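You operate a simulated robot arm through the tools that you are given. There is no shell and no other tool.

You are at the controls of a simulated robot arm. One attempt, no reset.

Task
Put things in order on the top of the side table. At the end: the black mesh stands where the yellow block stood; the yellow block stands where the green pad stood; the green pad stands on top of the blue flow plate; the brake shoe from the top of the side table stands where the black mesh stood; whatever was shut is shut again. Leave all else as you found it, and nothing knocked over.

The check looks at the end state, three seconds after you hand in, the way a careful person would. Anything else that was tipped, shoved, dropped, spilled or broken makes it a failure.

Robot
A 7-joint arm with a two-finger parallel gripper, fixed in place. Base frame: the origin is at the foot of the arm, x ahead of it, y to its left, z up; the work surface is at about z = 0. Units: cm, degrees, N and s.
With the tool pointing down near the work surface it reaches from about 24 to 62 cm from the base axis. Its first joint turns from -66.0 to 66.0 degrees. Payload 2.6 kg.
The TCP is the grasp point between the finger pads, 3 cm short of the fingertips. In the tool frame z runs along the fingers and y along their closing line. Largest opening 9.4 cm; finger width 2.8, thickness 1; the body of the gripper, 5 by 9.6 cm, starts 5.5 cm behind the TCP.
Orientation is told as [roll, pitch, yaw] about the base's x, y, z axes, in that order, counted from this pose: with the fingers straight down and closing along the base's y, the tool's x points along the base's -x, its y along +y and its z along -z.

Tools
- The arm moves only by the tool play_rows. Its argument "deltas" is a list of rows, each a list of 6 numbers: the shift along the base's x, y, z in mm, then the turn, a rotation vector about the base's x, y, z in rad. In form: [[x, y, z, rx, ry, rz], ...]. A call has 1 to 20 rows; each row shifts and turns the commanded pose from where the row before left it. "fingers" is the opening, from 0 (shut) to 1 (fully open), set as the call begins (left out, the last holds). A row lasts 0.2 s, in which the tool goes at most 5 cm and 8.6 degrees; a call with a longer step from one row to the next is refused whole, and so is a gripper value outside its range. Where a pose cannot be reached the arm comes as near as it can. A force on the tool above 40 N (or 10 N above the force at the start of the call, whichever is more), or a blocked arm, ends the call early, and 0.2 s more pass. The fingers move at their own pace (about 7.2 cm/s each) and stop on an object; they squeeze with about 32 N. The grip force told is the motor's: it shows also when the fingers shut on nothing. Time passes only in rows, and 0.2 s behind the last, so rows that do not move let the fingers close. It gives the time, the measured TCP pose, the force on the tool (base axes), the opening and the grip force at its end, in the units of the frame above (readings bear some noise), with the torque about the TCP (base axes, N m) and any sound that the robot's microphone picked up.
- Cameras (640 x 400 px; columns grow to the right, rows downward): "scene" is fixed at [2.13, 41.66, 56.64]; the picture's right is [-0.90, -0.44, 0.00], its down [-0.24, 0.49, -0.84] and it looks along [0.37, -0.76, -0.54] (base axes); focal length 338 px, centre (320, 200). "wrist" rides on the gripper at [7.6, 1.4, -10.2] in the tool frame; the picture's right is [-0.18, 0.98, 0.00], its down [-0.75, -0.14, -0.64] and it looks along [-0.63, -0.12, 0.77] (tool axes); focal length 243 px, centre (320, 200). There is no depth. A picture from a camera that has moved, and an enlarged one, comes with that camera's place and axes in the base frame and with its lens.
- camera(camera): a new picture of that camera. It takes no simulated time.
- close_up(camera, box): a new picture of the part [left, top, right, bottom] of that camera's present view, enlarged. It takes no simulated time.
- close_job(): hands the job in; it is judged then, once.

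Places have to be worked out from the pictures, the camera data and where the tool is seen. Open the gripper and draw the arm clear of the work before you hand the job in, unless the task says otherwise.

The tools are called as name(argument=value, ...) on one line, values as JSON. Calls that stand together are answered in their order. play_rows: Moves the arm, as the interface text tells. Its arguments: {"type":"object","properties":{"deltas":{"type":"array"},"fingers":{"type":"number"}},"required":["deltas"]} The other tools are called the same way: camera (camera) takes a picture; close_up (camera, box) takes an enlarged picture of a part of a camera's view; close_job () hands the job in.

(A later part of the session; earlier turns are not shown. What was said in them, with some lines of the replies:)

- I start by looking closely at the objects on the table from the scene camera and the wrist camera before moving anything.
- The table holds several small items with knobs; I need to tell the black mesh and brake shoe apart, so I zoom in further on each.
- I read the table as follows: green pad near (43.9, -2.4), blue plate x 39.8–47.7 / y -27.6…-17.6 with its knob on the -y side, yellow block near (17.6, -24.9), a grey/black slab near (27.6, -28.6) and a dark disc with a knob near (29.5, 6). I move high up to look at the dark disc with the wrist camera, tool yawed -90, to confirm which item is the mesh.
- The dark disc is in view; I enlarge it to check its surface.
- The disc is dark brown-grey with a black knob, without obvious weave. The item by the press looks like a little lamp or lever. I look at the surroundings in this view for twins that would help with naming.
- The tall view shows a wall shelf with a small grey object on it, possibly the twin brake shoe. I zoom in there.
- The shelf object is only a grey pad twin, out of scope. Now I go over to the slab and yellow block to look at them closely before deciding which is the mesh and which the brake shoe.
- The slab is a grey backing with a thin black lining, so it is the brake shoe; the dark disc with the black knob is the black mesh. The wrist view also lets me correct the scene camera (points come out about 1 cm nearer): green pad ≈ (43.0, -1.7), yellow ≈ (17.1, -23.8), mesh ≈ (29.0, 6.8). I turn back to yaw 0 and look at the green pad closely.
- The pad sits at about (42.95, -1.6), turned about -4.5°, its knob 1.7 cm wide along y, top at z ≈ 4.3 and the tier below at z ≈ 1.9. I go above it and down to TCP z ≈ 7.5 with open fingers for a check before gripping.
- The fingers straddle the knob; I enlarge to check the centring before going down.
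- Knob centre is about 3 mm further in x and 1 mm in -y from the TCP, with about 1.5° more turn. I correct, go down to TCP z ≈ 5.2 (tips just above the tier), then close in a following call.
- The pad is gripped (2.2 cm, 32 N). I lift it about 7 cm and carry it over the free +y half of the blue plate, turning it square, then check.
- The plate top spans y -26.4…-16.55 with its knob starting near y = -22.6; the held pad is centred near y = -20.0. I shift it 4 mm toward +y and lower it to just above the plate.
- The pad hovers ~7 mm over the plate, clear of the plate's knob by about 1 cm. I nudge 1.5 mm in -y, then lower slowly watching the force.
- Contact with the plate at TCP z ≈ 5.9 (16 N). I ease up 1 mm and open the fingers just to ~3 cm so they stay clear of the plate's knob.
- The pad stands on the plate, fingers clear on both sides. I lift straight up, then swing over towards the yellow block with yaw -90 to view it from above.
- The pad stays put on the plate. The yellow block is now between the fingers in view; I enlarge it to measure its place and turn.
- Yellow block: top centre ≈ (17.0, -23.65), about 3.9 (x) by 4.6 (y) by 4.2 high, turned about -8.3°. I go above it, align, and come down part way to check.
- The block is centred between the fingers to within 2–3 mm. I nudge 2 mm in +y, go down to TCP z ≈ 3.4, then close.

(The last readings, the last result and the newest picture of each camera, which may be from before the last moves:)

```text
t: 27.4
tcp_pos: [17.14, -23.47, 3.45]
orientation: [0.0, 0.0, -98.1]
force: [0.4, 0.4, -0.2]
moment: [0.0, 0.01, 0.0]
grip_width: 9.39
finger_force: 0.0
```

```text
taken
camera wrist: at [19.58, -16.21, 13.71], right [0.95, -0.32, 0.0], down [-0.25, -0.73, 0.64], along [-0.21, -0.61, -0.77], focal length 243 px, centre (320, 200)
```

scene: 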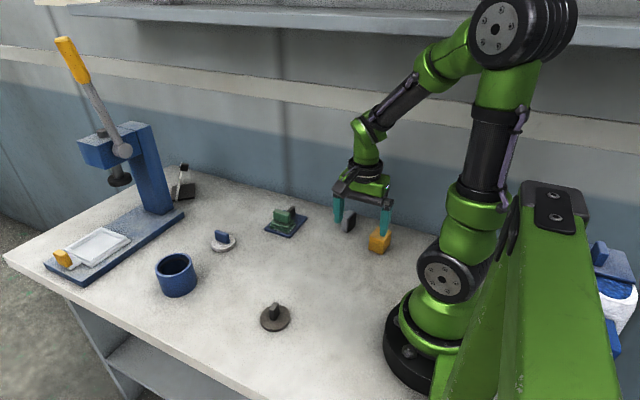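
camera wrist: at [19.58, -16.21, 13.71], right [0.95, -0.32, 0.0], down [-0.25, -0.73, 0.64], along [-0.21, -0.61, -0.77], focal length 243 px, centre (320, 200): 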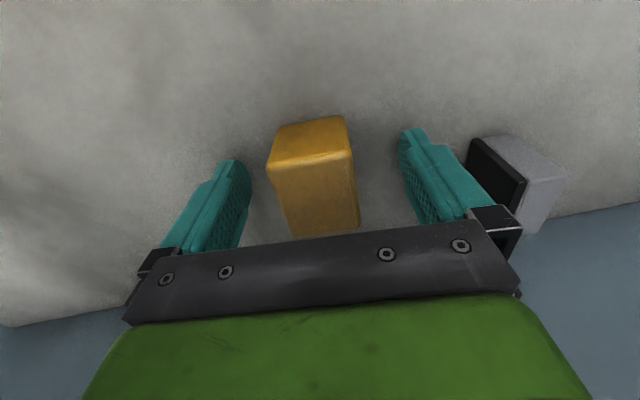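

Aligned; the block sits between the pads. Closing now.

play_rows(deltas=[[0, 0, 0, 0, 0, 0], [0, 0, 0, 0, 0, 0], [0, 0, 0, 0, 0, 0], [0, 0, 0, 0, 0, 0], [0, 0, 0, 0, 0, 0]], fingers=0)

camera(camera="wrist")

```text
t: 28.6
tcp_pos: [17.14, -23.51, 3.4]
orientation: [0.0, 0.0, -98.1]
force: [-1.1, -0.9, 0.6]
moment: [0.03, 0.03, 0.0]
grip_width: 4.38
finger_force: 31.9
```

```text
taken
camera wrist: at [19.58, -16.21, 13.72], right [0.95, -0.32, 0.0], down [-0.25, -0.73, 0.64], along [-0.21, -0.61, -0.77], focal length 243 px, centre (320, 200)
```

wrist: 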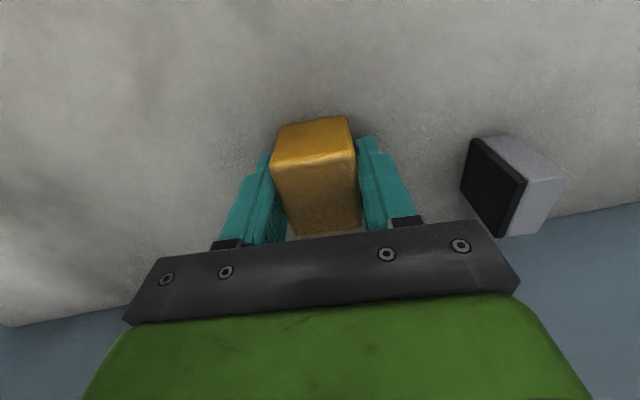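

Block gripped at 4.4 cm. I lift it 9 cm and carry it to above the green pad's old place (43.17, -1.53).

play_rows(deltas=[[0, 0, 8, 0, 0, 0], [0, 0, 20, 0, 0, 0], [0, 0, 30, 0, 0, 0], [0, 0, 32, 0, 0, 0], [10, 8.5, 0, 0, 0, 0.0032], [20, 17, 0, 0, 0, 0.0032], [20, 17, 0, 0, 0, 0.0032], [20, 17, 0, 0, 0, 0.0032], [20, 17, 0, 0, 0, 0.0032], [20, 17, 0, 0, 0, 0.0032], [20, 17, 0, 0, 0, 0.0032], [20, 17, 0, 0, 0, 0.0032], [20, 17, 0, 0, 0, 0.0032], [20, 17, 0, 0, 0, 0.0032], [20, 17, 0, 0, 0, 0.0032], [20, 17, 0, 0, 0, 0.0032], [20, 17, 0, 0, 0, 0.0032], [10.5, 8.5, 0, 0, 0, 0.0032], [0, 0, 0, 0, 0, 0]])

camera(camera="wrist")

camera(camera="scene")

```text
t: 32.6
tcp_pos: [43.08, -1.46, 12.41]
orientation: [0.0, -0.1, -95.6]
force: [1.4, -0.3, -1.4]
moment: [0.03, 0.01, -0.02]
grip_width: 4.38
finger_force: 31.5
```

```text
taken
camera wrist: at [45.26, 5.92, 22.62], right [0.96, -0.28, 0.0], down [-0.22, -0.74, 0.64], along [-0.18, -0.62, -0.77], focal length 243 px, centre (320, 200)
```

wrist: 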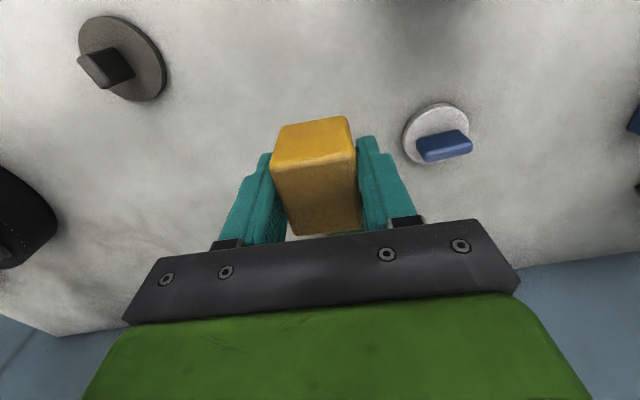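

```text
taken
```

scene: 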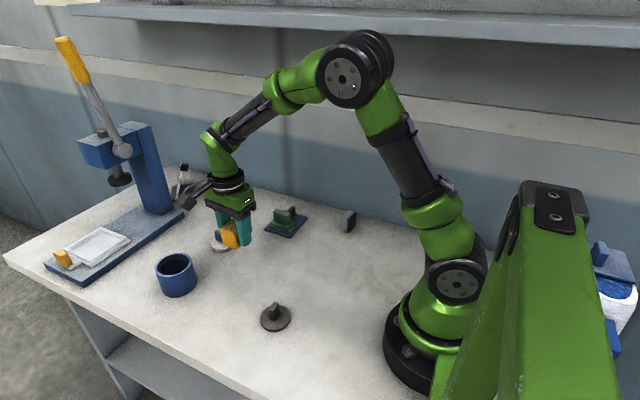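

Over the target with ample clearance to the white disc. I lower it to about 4 mm above the table, then set it down in small steps.

play_rows(deltas=[[0.5, 1, -20, 0, 0, 0], [0, 0, -20, 0, 0, 0], [0, 0, -20, 0, 0, 0], [0, 0, -15, 0, 0, 0], [0, 0, -7, 0, 0, 0], [0, 0, -4, 0, 0, 0], [0, 0, 0, 0, 0, 0]])

play_rows(deltas=[[0, 0, -2, 0, 0, 0], [0, 0, 0, 0, 0, 0]])

play_rows(deltas=[[0, 0, -1, 0, 0, 0], [0, 0, 0, 0, 0, 0]])

```text
t: 34.2
tcp_pos: [43.28, -1.4, 3.85]
orientation: [0.1, -0.1, -95.7]
force: [0.6, -0.2, -1.2]
moment: [0.01, -0.02, 0.02]
grip_width: 4.4
finger_force: 32.2
```

```text
t: 34.8
tcp_pos: [43.23, -1.46, 3.51]
orientation: [0.0, -0.1, -95.6]
force: [-0.3, -0.3, -1.3]
moment: [-0.03, 0.02, -0.02]
grip_width: 4.39
finger_force: 32.3
```

```text
t: 35.4
tcp_pos: [43.19, -1.39, 3.54]
orientation: [0.1, 0.0, -95.7]
force: [1.4, -0.1, -1.2]
moment: [0.03, 0.02, -0.02]
grip_width: 4.39
finger_force: 31.5
```

No contact yet; I go on in 1 mm steps.

play_rows(deltas=[[0, 0, -1, 0, 0, 0], [0, 0, 0, 0, 0, 0]])

play_rows(deltas=[[0, 0, -1, 0, 0, 0], [0, 0, 0, 0, 0, 0]])

```text
t: 36.0
tcp_pos: [43.16, -1.25, 3.43]
orientation: [0.0, 0.0, -95.7]
force: [0.3, 0.4, -2.0]
moment: [0.04, -0.03, -0.02]
grip_width: 4.37
finger_force: 32.0
```

```text
t: 36.6
tcp_pos: [43.24, -1.41, 3.53]
orientation: [0.0, 0.0, -95.6]
force: [-1.1, -0.1, 3.4]
moment: [-0.04, 0.05, -0.04]
grip_width: 4.4
finger_force: 32.0
```

Light contact (3.4 N) — the block is on the table. I open the fingers and lift straight up.

play_rows(deltas=[[0, 0, 0, 0, 0, 0], [0, 0, 0, 0, 0, 0], [0, 0, 0, 0, 0, 0], [0, 0, 0, 0, 0, 0]], fingers=0.8)

play_rows(deltas=[[0, 0, 8, 0, 0, 0], [0, 0, 20, 0, 0, 0], [0, 0, 30, 0, 0, 0], [0, 0, 37, 0, 0, 0], [0, 0, 0, 0, 0, 0]])

camera(camera="wrist")

close_up(camera="scene", box=[190, 190, 410, 340])

```text
t: 37.6
tcp_pos: [43.19, -1.33, 3.5]
orientation: [0.1, 0.0, -95.7]
force: [0.0, -0.7, -0.4]
moment: [0.01, 0.03, -0.03]
grip_width: 7.54
finger_force: 0.1
```

```text
t: 38.8
tcp_pos: [43.21, -1.53, 13.1]
orientation: [0.0, 0.0, -95.8]
force: [-0.5, -0.2, 0.6]
moment: [0.0, 0.01, 0.0]
grip_width: 7.53
finger_force: 0.0
```

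```text
taken
camera wrist: at [45.39, 5.9, 23.41], right [0.96, -0.28, 0.0], down [-0.22, -0.74, 0.64], along [-0.18, -0.62, -0.77], focal length 243 px, centre (320, 200)
```

wrist: 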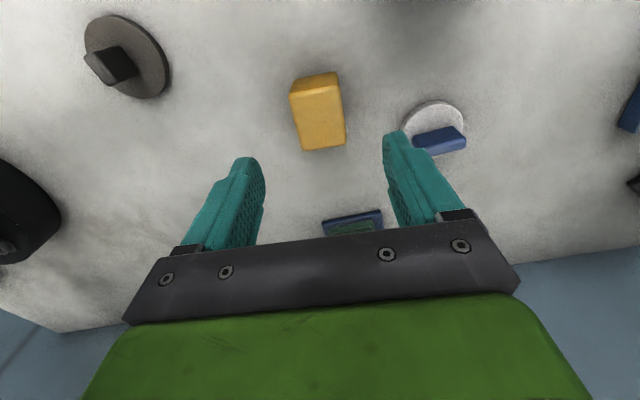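

```text
2.67 times, centred on (300, 265) of scene
camera zoom: at [2.13, 41.66, 56.64], right [-0.9, -0.44, 0.0], down [-0.24, 0.49, -0.84], along [0.37, -0.76, -0.54], focal length 902 px, centre (373, 27)
```

zoom: 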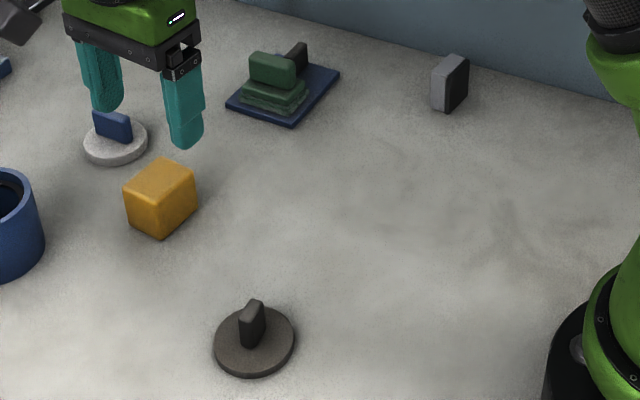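

Yellow block stands upright at (43.16, -1.44), matching the pad's old place. Next the black mesh: I move over near (29, 14) at yaw -90 to measure it.

play_rows(deltas=[[-17.8, 19.4, 0, 0, 0, 0.0124], [-17.8, 19.4, 0, 0, 0, 0.0124], [-17.8, 19.4, 0, 0, 0, 0.0124], [-17.8, 19.4, 0, 0, 0, 0.0124], [-17.8, 19.4, 0, 0, 0, 0.0124], [-17.8, 19.4, 0, 0, 0, 0.0124], [-17.8, 19.4, 0, 0, 0, 0.0124], [-17.8, 19.4, -10, 0, 0, 0.0124], [0, 0, 0, 0, 0, 0]], fingers=1)

camera(camera="wrist")

close_up(camera="wrist", box=[260, 130, 400, 230])

```text
t: 40.8
tcp_pos: [28.76, 14.23, 11.97]
orientation: [-0.1, 0.0, -90.1]
force: [0.0, -1.2, -0.6]
moment: [0.02, 0.02, -0.02]
grip_width: 9.43
finger_force: 0.1
```

```text
taken
camera wrist: at [30.27, 21.91, 22.22], right [0.98, -0.18, 0.0], down [-0.14, -0.75, 0.64], along [-0.12, -0.63, -0.77], focal length 243 px, centre (320, 200)
```

wrist: 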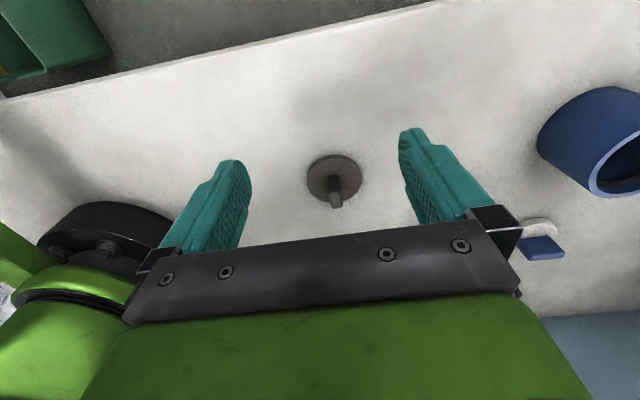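

```text
4.00 times, centred on (330, 180) of wrist
camera zoom: at [30.27, 21.91, 22.22], right [0.98, -0.18, 0.0], down [-0.14, -0.75, 0.64], along [-0.12, -0.63, -0.77], focal length 970 px, centre (280, 280)
```

zoom: 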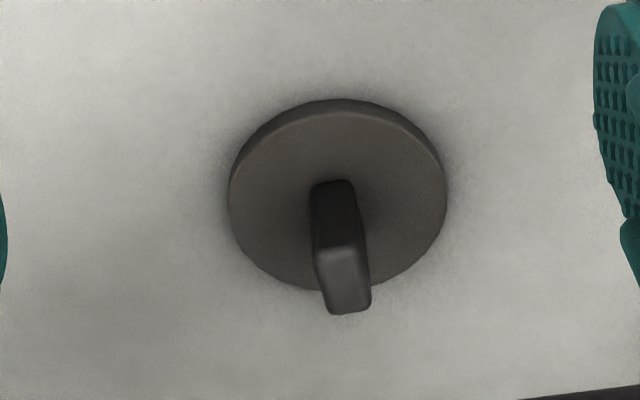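

The mesh disc centre is ≈ (29.0, 6.65), knob 1.15 cm thick in x, y 5.55–7.5, top z ≈ 3.9. I move over it and part way down for a check.

play_rows(deltas=[[0.5, -19, 0, 0, 0, 0], [0.5, -19, 0, 0, 0, 0], [0, -19, 0, 0, 0, 0], [0, -20, 0, 0, 0, 0], [0, 0, -15, 0, 0, 0], [0, 0, -15, 0, 0, 0], [0, 0, -15, 0, 0, 0], [0, 0, 0, 0, 0, 0]])

camera(camera="wrist")

close_up(camera="wrist", box=[240, 100, 410, 220])

```text
t: 42.6
tcp_pos: [29.12, 6.3, 7.39]
orientation: [-0.1, 0.0, -90.0]
force: [0.3, 0.4, 0.6]
moment: [0.0, 0.03, 0.01]
grip_width: 9.39
finger_force: 0.0
```

```text
taken
camera wrist: at [30.54, 13.96, 17.67], right [0.98, -0.18, 0.0], down [-0.14, -0.75, 0.64], along [-0.12, -0.63, -0.77], focal length 243 px, centre (320, 200)
```

wrist: 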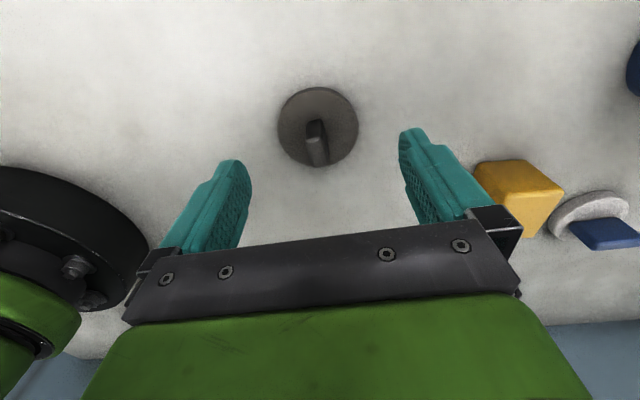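

```text
3.33 times, centred on (325, 160) of wrist
camera zoom: at [30.54, 13.96, 17.67], right [0.98, -0.18, 0.0], down [-0.14, -0.75, 0.64], along [-0.12, -0.63, -0.77], focal length 809 px, centre (303, 333)
```

zoom: 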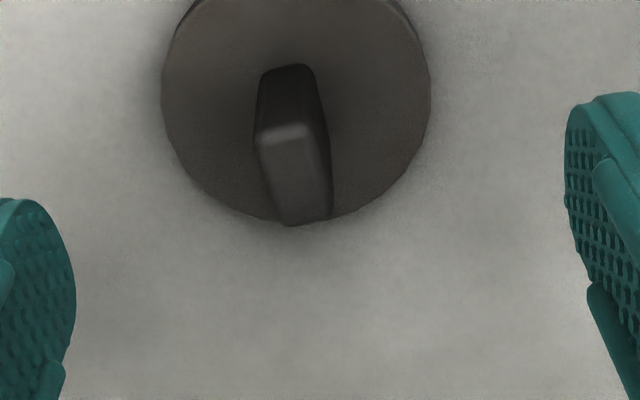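

Rim analysis shows the disc is only ~0.5 cm thick, so the disc and knob centre is ≈ (29.0, 6.3), already under the TCP within 1–2 mm. I adjust 1.3 mm in x, go down to z ≈ 4.1, and close.

play_rows(deltas=[[-1.3, -0.5, -8, 0, 0, 0], [0, 0, -10, 0, 0, 0], [0, 0, -10, 0, 0, 0], [0, 0, -5, 0, 0, 0], [0, 0, 0, 0, 0, 0]])

camera(camera="wrist")

close_up(camera="scene", box=[220, 260, 330, 340])

```text
t: 43.8
tcp_pos: [28.98, 6.35, 4.14]
orientation: [-0.1, 0.0, -90.2]
force: [-0.3, -0.3, -0.9]
moment: [0.0, 0.02, 0.0]
grip_width: 9.41
finger_force: 0.1
```

```text
taken
camera wrist: at [30.34, 13.98, 14.39], right [0.98, -0.19, 0.0], down [-0.14, -0.75, 0.64], along [-0.12, -0.63, -0.77], focal length 243 px, centre (320, 200)
```

wrist: 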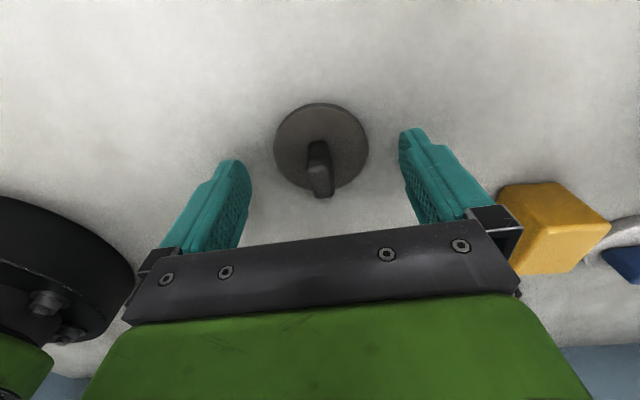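

```text
5.00 times, centred on (275, 300) of scene
camera zoom: at [2.13, 41.66, 56.64], right [-0.9, -0.44, 0.0], down [-0.24, 0.49, -0.84], along [0.37, -0.76, -0.54], focal length 1690 px, centre (545, -300)
```

zoom: 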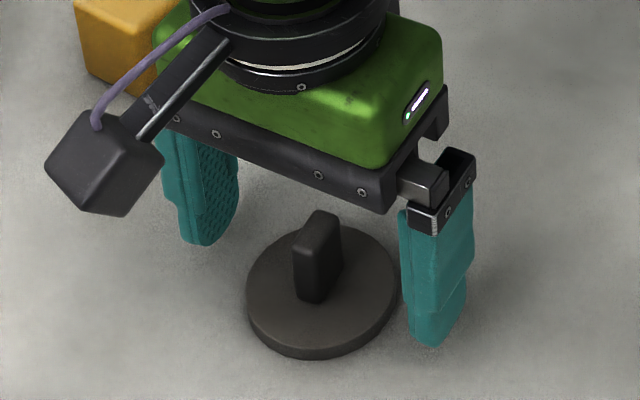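

Knob is centred between the pads in the wrist view (offset under 1 mm). Closing.

play_rows(deltas=[[0, 0, 0, 0, 0, 0], [0, 0, 0, 0, 0, 0], [0, 0, 0, 0, 0, 0], [0, 0, 0, 0, 0, 0], [0, 0, 0, 0, 0, 0]], fingers=0)

camera(camera="wrist")

close_up(camera="scene", box=[220, 260, 330, 340])

```text
t: 45.0
tcp_pos: [28.9, 6.4, 4.05]
orientation: [0.0, -0.2, -89.9]
force: [0.2, -0.5, 0.5]
moment: [0.03, 0.03, -0.03]
grip_width: 1.55
finger_force: 31.8
```

```text
taken
camera wrist: at [30.34, 13.97, 14.4], right [0.98, -0.18, 0.0], down [-0.14, -0.75, 0.64], along [-0.12, -0.63, -0.77], focal length 243 px, centre (320, 200)
```

wrist: 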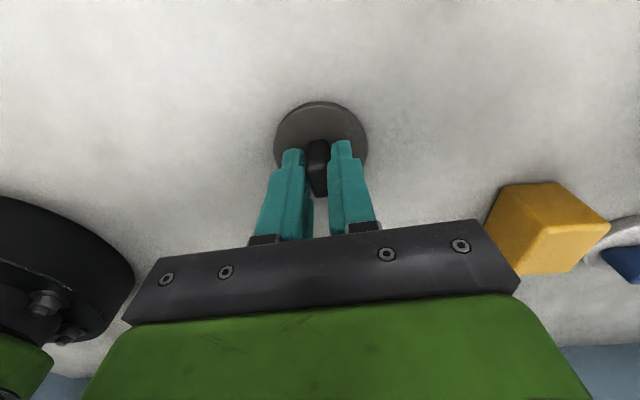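

```text
5.00 times, centred on (275, 300) of scene
camera zoom: at [2.13, 41.66, 56.64], right [-0.9, -0.44, 0.0], down [-0.24, 0.49, -0.84], along [0.37, -0.76, -0.54], focal length 1690 px, centre (545, -300)
```

zoom: 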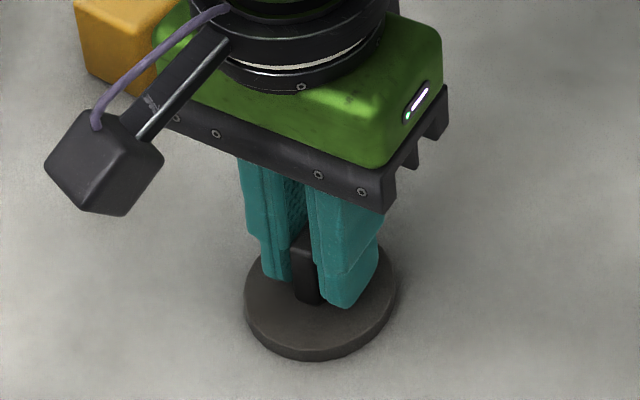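

The mesh is held by its knob (1.55 cm). I lift 8 cm and carry it along an arc (staying beyond the inner reach) towards the yellow block's old place (16.9, -23.55).

play_rows(deltas=[[0, 0, 6, 0, 0, 0], [0, 0, 18, 0, 0, 0], [0, 0, 26, 0, 0, 0], [0, 0, 30, 0, 0, 0], [1, -9, 0, 0, 0, 0], [2.5, -19, 0, 0, 0, 0], [2.5, -19, 0, 0, 0, 0], [2.5, -19, 0, 0, 0, 0], [2.5, -19, 0, 0, 0, 0], [2.5, -19, 0, 0, 0, 0], [2.5, -19, 0, 0, 0, 0], [2.5, -19, 0, 0, 0, 0], [2, -22, 0, 0, 0, 0], [0, 0, 0, 0, 0, 0]])

camera(camera="wrist")

```text
t: 48.0
tcp_pos: [31.06, -10.24, 12.27]
orientation: [0.1, -0.1, -90.0]
force: [0.4, 0.2, -0.5]
moment: [0.0, -0.02, 0.01]
grip_width: 1.53
finger_force: 32.5
```

```text
taken
camera wrist: at [32.44, -2.55, 22.58], right [0.98, -0.18, 0.0], down [-0.14, -0.75, 0.64], along [-0.12, -0.63, -0.77], focal length 243 px, centre (320, 200)
```

wrist: 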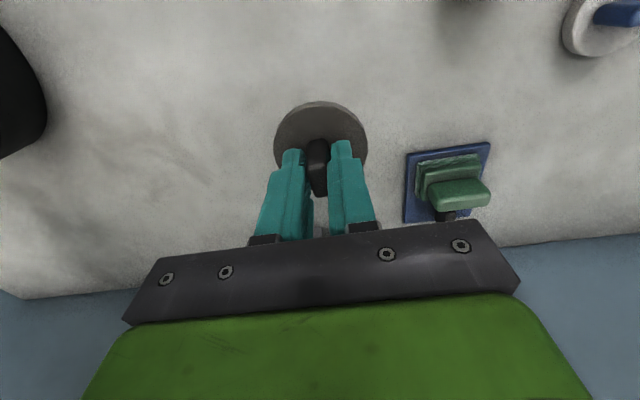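

Held steady. TCP now ≈ (31.05, -10.2); I move on by (-141, -134) mm to the yellow block's old spot.

play_rows(deltas=[[-8, -8, 0, 0, 0, 0], [-16, -15, 0, 0, 0, 0], [-16, -15, 0, 0, 0, 0], [-16, -15, 0, 0, 0, 0], [-16, -15, 0, 0, 0, 0], [-16, -15, 0, 0, 0, 0], [-16, -15, 0, 0, 0, 0], [-16, -15, 0, 0, 0, 0], [-13, -13, 0, 0, 0, 0], [-8, -8, 0, 0, 0, 0], [0, 0, 0, 0, 0, 0]])

camera(camera="wrist")

camera(camera="scene")

```text
t: 50.4
tcp_pos: [16.95, -23.37, 12.14]
orientation: [0.1, -0.1, -90.0]
force: [0.7, -0.8, -0.7]
moment: [0.01, 0.02, 0.01]
grip_width: 1.53
finger_force: 31.9
```

```text
taken
camera wrist: at [18.36, -15.83, 22.42], right [0.98, -0.18, 0.0], down [-0.14, -0.75, 0.64], along [-0.12, -0.63, -0.77], focal length 243 px, centre (320, 200)
```

wrist: 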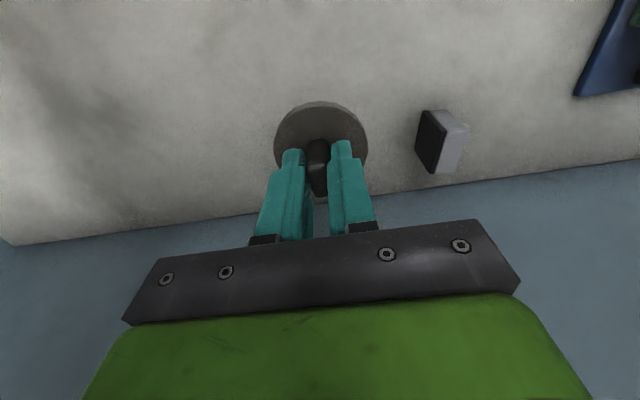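

```text
taken
```

scene: 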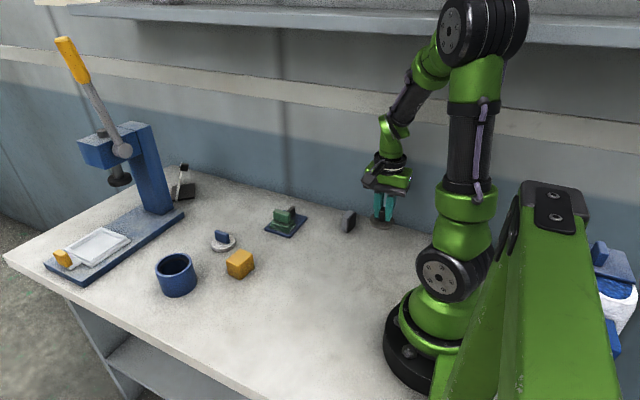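

TCP ≈ (16.95, -23.4). I make a 1 mm correction and lower to ~5 mm above the table, then in small steps.

play_rows(deltas=[[-0.5, -1.2, -15, 0, 0, 0], [0, 0, -20, 0, 0, 0], [0, 0, -20, 0, 0, 0], [0, 0, -12, 0, 0, 0], [0, 0, -7, 0, 0, 0], [0, 0, 0, 0, 0, 0]])

play_rows(deltas=[[0, 0, -3, 0, 0, 0], [0, 0, 0, 0, 0, 0]])

play_rows(deltas=[[0, 0, -1, 0, 0, 0], [0, 0, 0, 0, 0, 0]])

play_rows(deltas=[[0, 0, -1, 0, 0, 0], [0, 0, 0, 0, 0, 0]])

```text
t: 51.8
tcp_pos: [16.93, -23.51, 4.74]
orientation: [-0.1, 0.0, -89.9]
force: [-0.9, -0.4, -2.4]
moment: [0.04, -0.04, 0.01]
grip_width: 1.55
finger_force: 31.8
```

```text
t: 52.4
tcp_pos: [16.91, -23.56, 4.48]
orientation: [0.0, 0.1, -90.0]
force: [0.8, -0.4, -0.3]
moment: [0.0, -0.03, -0.02]
grip_width: 1.55
finger_force: 32.3
```

```text
t: 53.0
tcp_pos: [16.95, -23.48, 4.25]
orientation: [0.0, 0.1, -90.0]
force: [-0.8, 0.8, -0.8]
moment: [-0.04, 0.02, 0.0]
grip_width: 1.55
finger_force: 32.1
```

```text
t: 53.6
tcp_pos: [16.96, -23.31, 4.2]
orientation: [0.0, 0.1, -89.9]
force: [-0.4, -0.9, 0.1]
moment: [0.0, 0.01, 0.0]
grip_width: 1.53
finger_force: 32.1
```

Still no clear contact at z ≈ 4.2; I go down 1 mm more at a time.

play_rows(deltas=[[0, 0, -1, 0, 0, 0], [0, 0, 0, 0, 0, 0]])

play_rows(deltas=[[0, 0, -0.7, 0, 0, 0], [0, 0, 0, 0, 0, 0]])

```text
t: 54.2
tcp_pos: [17.05, -23.46, 4.08]
orientation: [0.0, 0.0, -90.0]
force: [0.1, 0.6, -1.4]
moment: [-0.02, -0.01, 0.0]
grip_width: 1.53
finger_force: 31.8
```

```text
t: 54.8
tcp_pos: [16.97, -23.49, 4.11]
orientation: [0.1, 0.0, -90.1]
force: [-2.6, 1.4, 12.7]
moment: [0.2, -0.03, 0.02]
grip_width: 1.53
finger_force: 32.2
```

Contact (12.7 N). I ease up half a millimetre, open the fingers, and lift away.

play_rows(deltas=[[0, 0, 0.5, 0, 0, 0], [0, 0, 0, 0, 0, 0]])

play_rows(deltas=[[0, 0, 0, 0, 0, 0], [0, 0, 0, 0, 0, 0], [0, 0, 0, 0, 0, 0]], fingers=0.5)

play_rows(deltas=[[0, 0, 8, 0, 0, 0], [0, 0, 20, 0, 0, 0], [0, 0, 30, 0, 0, 0], [0, 0, 32, 0, 0, 0], [0, 0, 0, 0, 0, 0]])

camera(camera="wrist")

close_up(camera="scene", box=[310, 160, 430, 280])

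```text
t: 55.4
tcp_pos: [16.96, -23.43, 4.13]
orientation: [-0.1, 0.1, -89.9]
force: [-1.0, 0.0, -0.8]
moment: [0.03, 0.01, 0.01]
grip_width: 1.57
finger_force: 32.1
```

```text
t: 56.2
tcp_pos: [16.92, -23.52, 4.22]
orientation: [0.0, -0.1, -89.9]
force: [0.4, 0.8, 0.4]
moment: [0.02, -0.01, -0.02]
grip_width: 4.71
finger_force: 0.1
```

```text
t: 57.4
tcp_pos: [16.81, -23.4, 13.29]
orientation: [0.1, 0.0, -90.2]
force: [-0.1, 0.8, -0.6]
moment: [0.0, 0.04, -0.02]
grip_width: 4.73
finger_force: 0.0
```

```text
taken
camera wrist: at [18.16, -15.85, 23.57], right [0.98, -0.19, 0.0], down [-0.14, -0.75, 0.64], along [-0.12, -0.63, -0.77], focal length 243 px, centre (320, 200)
```

wrist: 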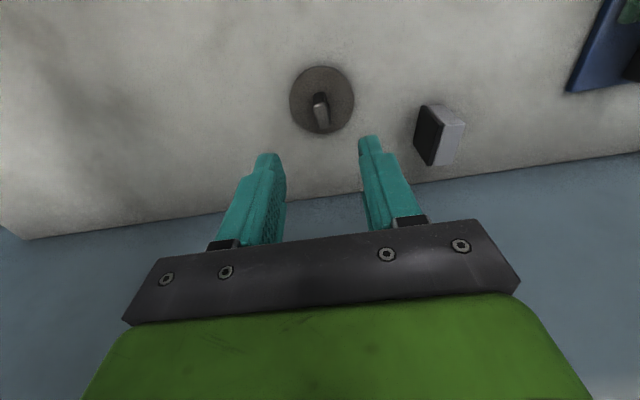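

```text
3.33 times, centred on (370, 220) of scene
camera zoom: at [2.13, 41.66, 56.64], right [-0.9, -0.44, 0.0], down [-0.24, 0.49, -0.84], along [0.37, -0.76, -0.54], focal length 1127 px, centre (153, 133)
```

zoom: 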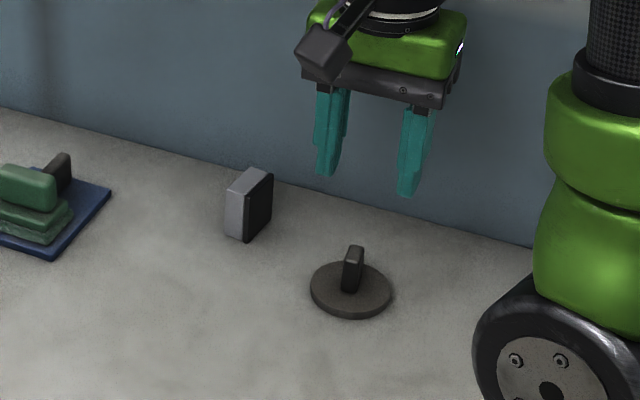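

The mesh stands where the yellow block stood. Now the brake shoe: I move to view it from (26, -17.5) at yaw -90.

play_rows(deltas=[[18.2, 11.8, 0, 0, 0, -0.03], [18.2, 11.8, 0, 0, 0, -0.03], [18.2, 11.8, 0, 0, 0, -0.04], [18.2, 11.8, 0, 0, 0, -0.04], [18.2, 11.8, 0, 0, 0, -0.04], [0, 0, 0, 0, 0, 0]], fingers=1)

camera(camera="wrist")

close_up(camera="wrist", box=[250, 130, 410, 230])

```text
t: 58.8
tcp_pos: [26.12, -17.63, 13.22]
orientation: [0.0, 0.0, -100.5]
force: [0.3, 0.8, 0.4]
moment: [0.02, 0.0, -0.01]
grip_width: 9.39
finger_force: 0.0
```

```text
taken
camera wrist: at [28.68, -10.5, 23.45], right [0.93, -0.36, 0.0], down [-0.28, -0.72, 0.64], along [-0.23, -0.6, -0.77], focal length 243 px, centre (320, 200)
```

wrist: 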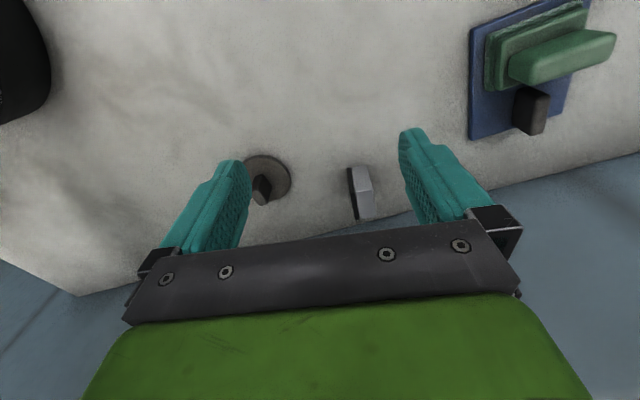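

```text
4.00 times, centred on (330, 180) of wrist
camera zoom: at [28.68, -10.5, 23.45], right [0.93, -0.36, 0.0], down [-0.28, -0.72, 0.64], along [-0.23, -0.6, -0.77], focal length 970 px, centre (280, 280)
```

zoom: 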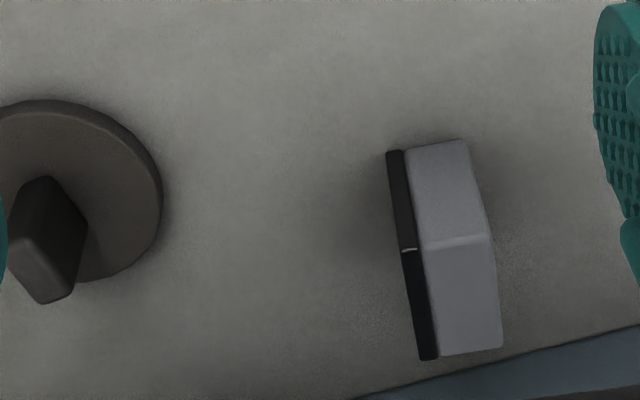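

Shoe: centre ≈ (26.96, -27.5), about 2.2 thick (x) × 3.9 (y) × 4.45 high, turned about -9.5°. I move over it and part way down to check.

play_rows(deltas=[[1.9, -19.7, 0, 0, 0, 0.004], [1.9, -19.7, 0, 0, 0, 0.004], [1.9, -19.7, 0, 0, 0, 0.004], [1.9, -19.7, 0, 0, 0, 0.004], [1.9, -19.5, 0, 0, 0, 0], [0, 0, -15, 0, 0, 0], [0, 0, -15, 0, 0, 0], [0, 0, -15, 0, 0, 0], [0, 0, 0, 0, 0, 0]])

camera(camera="wrist")

close_up(camera="wrist", box=[250, 80, 410, 200])

camera(camera="scene")

```text
t: 60.8
tcp_pos: [26.88, -27.41, 8.52]
orientation: [0.0, -0.1, -99.4]
force: [0.9, -0.7, -0.3]
moment: [0.02, 0.04, -0.01]
grip_width: 9.41
finger_force: 0.2
```

```text
taken
camera wrist: at [29.58, -20.19, 18.79], right [0.94, -0.34, 0.0], down [-0.26, -0.72, 0.64], along [-0.22, -0.6, -0.77], focal length 243 px, centre (320, 200)
```

wrist: 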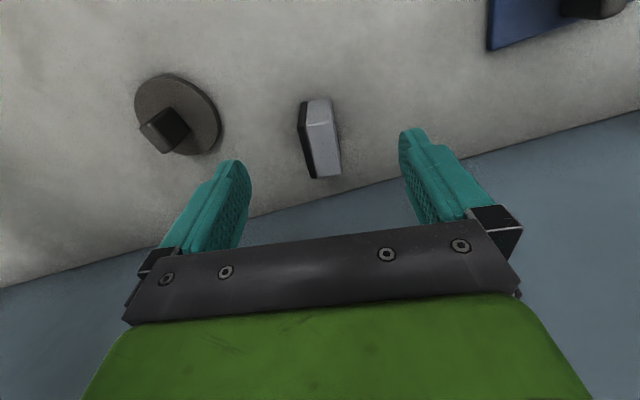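

```text
3.33 times, centred on (330, 140) of wrist
camera zoom: at [29.58, -20.19, 18.79], right [0.94, -0.34, 0.0], down [-0.26, -0.72, 0.64], along [-0.22, -0.6, -0.77], focal length 809 px, centre (287, 400)
```

zoom: 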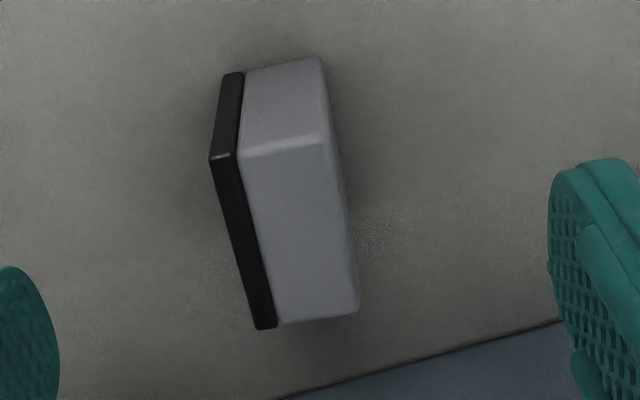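

```text
taken
```

scene: 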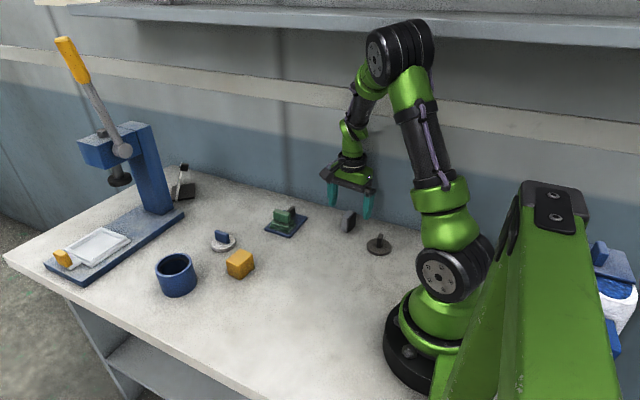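

Shoe is centred between the fingers to within 1 mm. Going down to TCP z ≈ 3.4 and closing.

play_rows(deltas=[[0, 0, -14, 0, 0, 0], [0, 0, -14, 0, 0, 0], [0, 0, -12, 0, 0, 0], [0, 0, -8, 0, 0, 0], [0, 0, -3.5, 0, 0, 0], [0, 0, 0, 0, 0, 0]])

play_rows(deltas=[[0, 0, 0, 0, 0, 0], [0, 0, 0, 0, 0, 0], [0, 0, 0, 0, 0, 0], [0, 0, 0, 0, 0, 0], [0, 0, 0, 0, 0, 0]], fingers=0)

camera(camera="wrist")

```text
t: 62.2
tcp_pos: [26.85, -27.38, 3.47]
orientation: [0.0, 0.0, -99.5]
force: [-0.1, 0.8, -0.6]
moment: [-0.03, -0.01, -0.03]
grip_width: 9.43
finger_force: 0.1
```

```text
t: 63.4
tcp_pos: [26.87, -27.41, 3.45]
orientation: [0.0, -0.1, -99.3]
force: [2.0, 0.4, 3.7]
moment: [-0.04, -0.02, 0.0]
grip_width: 2.69
finger_force: 31.8
```

```text
taken
camera wrist: at [29.5, -20.17, 13.76], right [0.94, -0.34, 0.0], down [-0.26, -0.72, 0.64], along [-0.22, -0.6, -0.77], focal length 243 px, centre (320, 200)
```

wrist: 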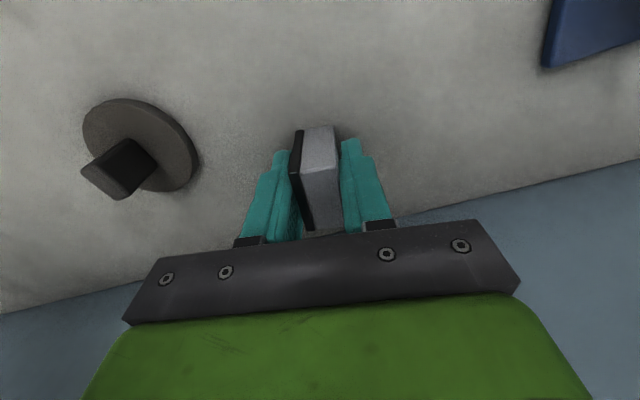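

Shoe gripped. I lift it 9 cm and carry it toward the mesh's old place (28.95, 6.4).

play_rows(deltas=[[0, 0, 6, 0, 0, 0], [0, 0, 18, 0, 0, 0], [0, 0, 30, 0, 0, 0], [0, 0, 36, 0, 0, 0], [2, 10, 0, 0, 0, 0], [2, 22, 0, 0, 0, 0], [2, 22, 0, 0, 0, 0], [2, 22, 0, 0, 0, 0], [2, 22, 0, 0, 0, 0], [2, 22, 0, 0, 0, 0], [2, 22, 0, 0, 0, 0], [2, 22, 0, 0, 0, 0], [1, 22, 0, 0, 0, 0], [1, 22, 0, 0, 0, 0], [1, 22, 0, 0, 0, 0], [1, 22, 0, 0, 0, 0], [1, 22, 0, 0, 0, 0], [0, 22, 0, 0, 0, 0], [0, 18, 0, 0, 0, 0], [0, 0, 0, 0, 0, 0]])

camera(camera="wrist")

camera(camera="scene")

```text
t: 67.6
tcp_pos: [29.33, 4.01, 12.56]
orientation: [0.0, 0.0, -99.5]
force: [-0.2, 0.1, -1.1]
moment: [-0.03, 0.02, -0.01]
grip_width: 2.68
finger_force: 32.2
```

```text
taken
camera wrist: at [31.89, 11.27, 22.78], right [0.94, -0.34, 0.0], down [-0.26, -0.72, 0.64], along [-0.22, -0.6, -0.77], focal length 243 px, centre (320, 200)
```

wrist: 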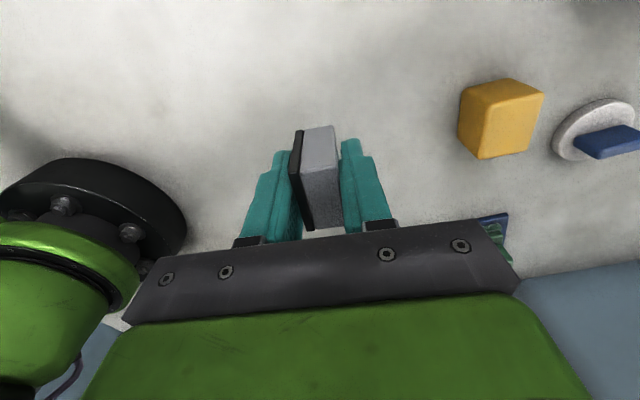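

```text
taken
```

scene: 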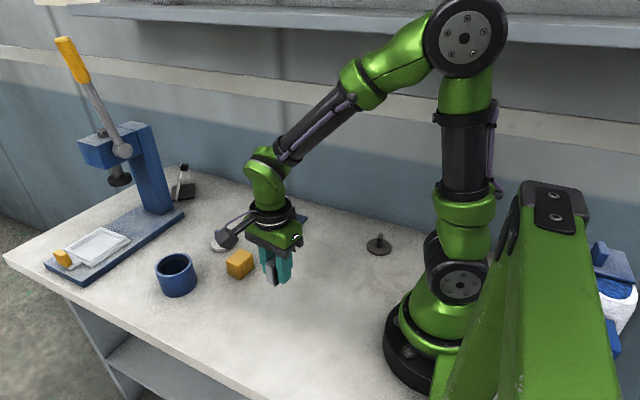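

TCP ≈ (29.3, 4.0). I shift (-3.5, +24.5) mm to the target and lower to about 5 mm above the table, then step down.

play_rows(deltas=[[-1.5, 12, 0, 0, 0, 0], [-2, 12.5, 0, 0, 0, 0], [0, 0, 0, 0, 0, 0], [0, 0, -15, 0, 0, 0], [0, 0, -20, 0, 0, 0], [0, 0, -20, 0, 0, 0], [0, 0, -15, 0, 0, 0], [0, 0, -10, 0, 0, 0], [0, 0, -6, 0, 0, 0], [0, 0, 0, 0, 0, 0]])

play_rows(deltas=[[0, 0, -2, 0, 0, 0], [0, 0, 0, 0, 0, 0]])

play_rows(deltas=[[0, 0, -1, 0, 0, 0], [0, 0, 0, 0, 0, 0]])

play_rows(deltas=[[0, 0, -1, 0, 0, 0], [0, 0, 0, 0, 0, 0]])

```text
t: 69.8
tcp_pos: [28.67, 6.37, 3.83]
orientation: [0.0, 0.0, -99.4]
force: [0.2, 1.1, -1.7]
moment: [0.03, 0.01, 0.0]
grip_width: 2.69
finger_force: 32.3
```

```text
t: 70.4
tcp_pos: [28.77, 6.4, 3.71]
orientation: [-0.1, -0.1, -99.5]
force: [0.3, -0.3, -1.2]
moment: [0.0, -0.01, 0.01]
grip_width: 2.68
finger_force: 32.4
```

```text
t: 71.0
tcp_pos: [28.78, 6.44, 3.56]
orientation: [0.0, 0.0, -99.3]
force: [0.2, 0.1, -1.5]
moment: [0.03, -0.03, -0.01]
grip_width: 2.68
finger_force: 31.6
```

```text
t: 71.6
tcp_pos: [28.77, 6.46, 3.47]
orientation: [0.0, 0.1, -99.4]
force: [-4.8, -1.8, 24.7]
moment: [-0.3, 0.17, -0.04]
grip_width: 2.67
finger_force: 32.1
```

Contact at z ≈ 3.47; x reads 28.77, about 2 mm short. I raise 3 mm, shift 1.5 mm in x, and set down again gently.

play_rows(deltas=[[0, 0, 3, 0, 0, 0], [1.5, 0, 0, 0, 0, 0], [0, 0, -2, 0, 0, 0], [0, 0, 0, 0, 0, 0]])

play_rows(deltas=[[0, 0, -0.6, 0, 0, 0], [0, 0, 0, 0, 0, 0]])

camera(camera="wrist")

```text
t: 72.6
tcp_pos: [28.92, 6.49, 3.48]
orientation: [0.1, 0.0, -99.4]
force: [-0.3, -0.1, -1.6]
moment: [-0.01, -0.01, -0.02]
grip_width: 2.69
finger_force: 32.1
```

```text
t: 73.2
tcp_pos: [28.95, 6.4, 3.46]
orientation: [0.0, 0.0, -99.3]
force: [0.5, 0.2, -0.4]
moment: [0.04, -0.02, 0.0]
grip_width: 2.69
finger_force: 32.0
```

```text
taken
camera wrist: at [31.48, 13.67, 13.76], right [0.94, -0.34, 0.0], down [-0.26, -0.72, 0.64], along [-0.22, -0.6, -0.77], focal length 243 px, centre (320, 200)
```

wrist: 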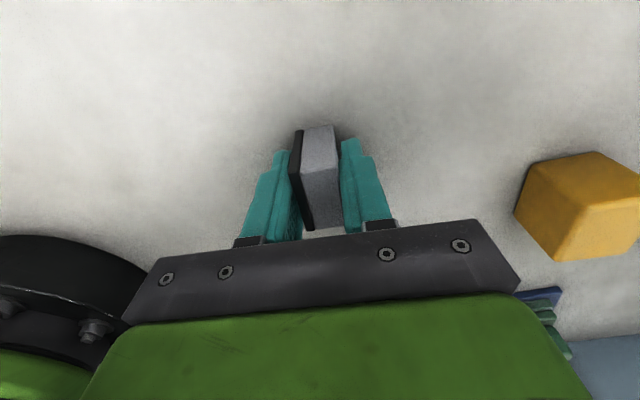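

Now at (28.95, 6.4); one last small step for contact, then release slowly and lift.

play_rows(deltas=[[0, 0, -0.4, 0, 0, 0], [0, 0, 0, 0, 0, 0]])

play_rows(deltas=[[0, 0, 0, 0, 0, 0], [0, 0, 0, 0, 0, 0], [0, 0, 0, 0, 0, 0]], fingers=0.6)

camera(camera="wrist")

```text
t: 73.8
tcp_pos: [28.96, 6.42, 3.39]
orientation: [0.0, -0.1, -99.4]
force: [-3.2, 3.4, 9.7]
moment: [-0.03, 0.06, -0.03]
grip_width: 2.66
finger_force: 32.3
```

```text
t: 74.6
tcp_pos: [28.81, 6.47, 3.49]
orientation: [0.0, 0.0, -99.4]
force: [-0.7, 0.3, 0.6]
moment: [0.01, 0.02, 0.01]
grip_width: 5.63
finger_force: 0.1
```

```text
taken
camera wrist: at [31.48, 13.62, 13.73], right [0.94, -0.34, 0.0], down [-0.26, -0.72, 0.64], along [-0.22, -0.6, -0.77], focal length 243 px, centre (320, 200)
```

wrist: 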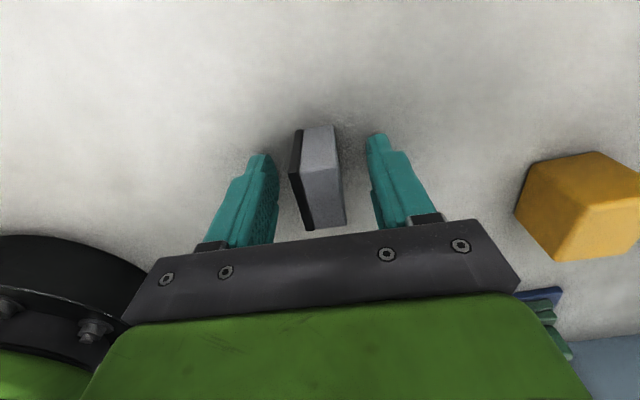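

The shoe stands free between the open fingers. I lift straight up, then draw the arm up to about the starting pose, clear of everything.

play_rows(deltas=[[0, 0, 8, 0, 0, 0], [0, 0, 20, 0, 0, 0], [0, 0, 30, 0, 0, 0], [0, 0, 40, 0, 0, 0], [0, 0, 40, 0, 0, 0], [0, 0, 40, 0, 0, 0], [0, 0, 40, 0, 0, 0], [0, 0, 0, 0, 0, 0]])

play_rows(deltas=[[10, -12.4, 0, 0, 0, 0.1445], [10, -12.4, 0, 0, 0, 0.1445], [10, -12.4, 0, 0, 0, 0.1445], [10, -12.4, 0, 0, 0, 0.1445], [10, -12.4, 0, 0, 0, 0.1445], [10, -12.4, 0, 0, 0, 0.1445], [10, -12.4, 0, 0, 0, 0.1445], [10, -12.4, 0, 0, 0, 0.1445], [10, -12.4, 0, 0, 0, 0.1445], [10, -12.4, 0, 0, 0, 0.1445], [10, -12.4, 0, 0, 0, 0.1445], [10, -12.4, 0, 0, 0, 0.1445], [0, 0, 0, 0, 0, 0]], fingers=1)

camera(camera="scene")

camera(camera="wrist")

close_up(camera="scene", box=[190, 190, 410, 340])

```text
t: 76.4
tcp_pos: [28.69, 6.28, 24.97]
orientation: [0.0, 0.0, -99.4]
force: [0.0, -0.1, -0.1]
moment: [-0.01, 0.04, -0.01]
grip_width: 5.65
finger_force: 0.0
```

```text
t: 79.2
tcp_pos: [40.82, -8.35, 25.23]
orientation: [0.0, 0.0, 0.0]
force: [0.5, 0.9, -0.2]
moment: [-0.01, 0.01, 0.01]
grip_width: 9.4
finger_force: 0.1
```

```text
taken
```

scene: 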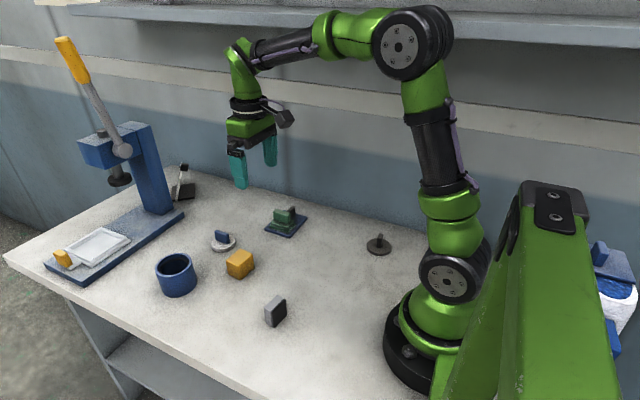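

```text
taken
camera wrist: at [33.21, -6.96, 35.5], right [0.18, 0.98, 0.0], down [0.75, -0.14, 0.64], along [0.63, -0.12, -0.77], focal length 243 px, centre (320, 200)
```

wrist: 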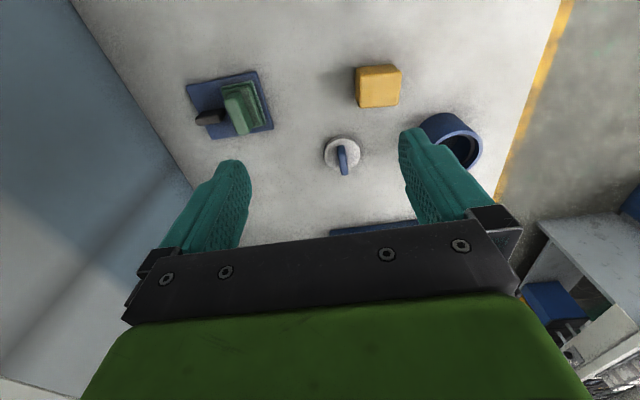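

```text
2.67 times, centred on (300, 265) of scene
camera zoom: at [2.13, 41.66, 56.64], right [-0.9, -0.44, 0.0], down [-0.24, 0.49, -0.84], along [0.37, -0.76, -0.54], focal length 902 px, centre (373, 27)
```

zoom: 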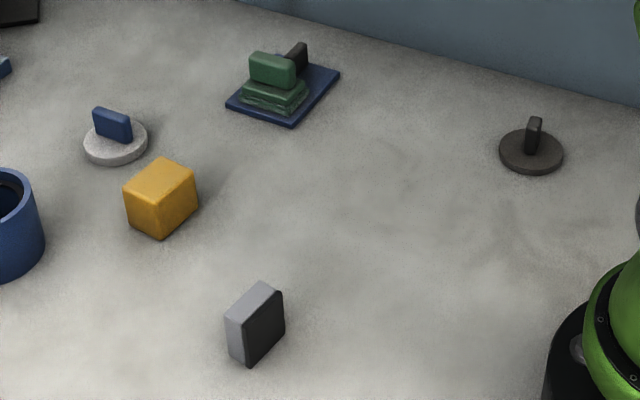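

All four items stand where asked; the plate, white disc, cup, press and lamp look unmoved. One last close look at the pad on the plate, the shoe and the mesh.

close_up(camera="scene", box=[250, 195, 320, 250])

close_up(camera="scene", box=[240, 285, 320, 345])

close_up(camera="scene", box=[325, 200, 405, 265])

close_up(camera="scene", box=[195, 220, 275, 290])

```text
7.27 times, centred on (285, 222) of scene
camera zoom: at [2.13, 41.66, 56.64], right [-0.9, -0.44, 0.0], down [-0.24, 0.49, -0.84], along [0.37, -0.76, -0.54], focal length 2459 px, centre (574, 36)
```

zoom: 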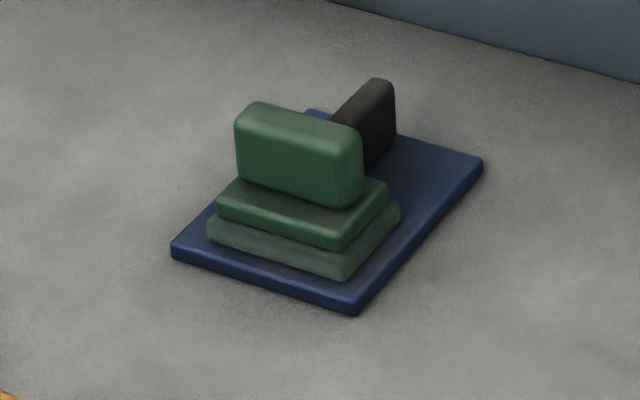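

```text
6.67 times, centred on (280, 315) of scene
camera zoom: at [2.13, 41.66, 56.64], right [-0.9, -0.44, 0.0], down [-0.24, 0.49, -0.84], along [0.37, -0.76, -0.54], focal length 2254 px, centre (587, -567)
```

zoom: 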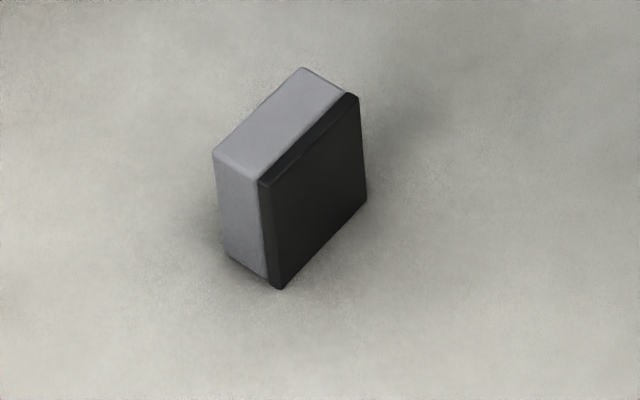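

```text
6.15 times, centred on (365, 232) of scene
camera zoom: at [2.13, 41.66, 56.64], right [-0.9, -0.44, 0.0], down [-0.24, 0.49, -0.84], along [0.37, -0.76, -0.54], focal length 2081 px, centre (43, 0)
```

zoom: 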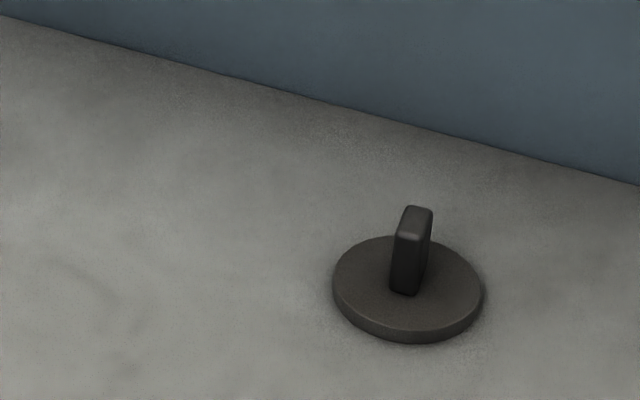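

```text
5.71 times, centred on (235, 255) of scene
camera zoom: at [2.13, 41.66, 56.64], right [-0.9, -0.44, 0.0], down [-0.24, 0.49, -0.84], along [0.37, -0.76, -0.54], focal length 1932 px, centre (806, -114)
```

zoom: 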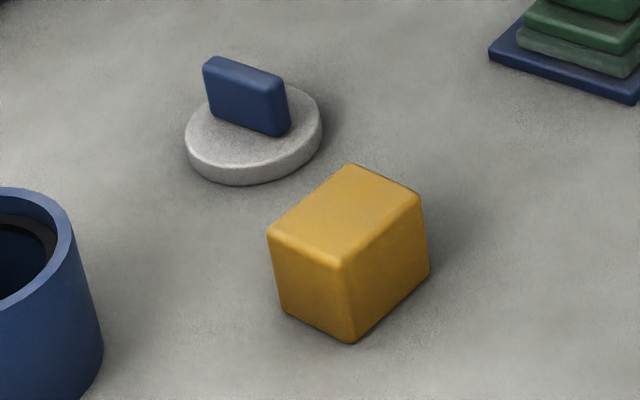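

The pad sits flat on the plate. The yellow block, mesh and shoe stand upright within a few millimetres of their targets, the neighbours are unmoved, nothing was opened, and the gripper is open and clear. I hand the job in.

close_job()

```text
The job is handed in.
```

I've handed the job in with all four items moved. The closing pictures show each one upright and within about 3 mm of its target.

| Item | Where it stands now |
|---|---|
| Green pad | Flat on the blue flow plate, on the free side beside the plate's knob |
| Yellow block | Where the green pad stood, about (43.2, -1.4) cm |
| Black mesh | Where the yellow block stood, about (16.9, -23.5) cm |
| Brake shoe | Where the black mesh stood, about (28.9, 6.4) cm |

- **Naming:** nothing was labelled, so I went by appearance. I took the dark disc with the black knob as the black mesh, and the grey slab with the thin black face as the brake shoe. I saw no clear mesh weave on the disc, so that is the one identification I'm less sure of.
- **Everything else:** the plate, white disc, cup, press and the small black item beside it look unmoved. Nothing was knocked over, and I opened nothing, so there was nothing to shut again.
- **Arm:** the gripper is open and the arm is back near its starting pose, clear of the table.
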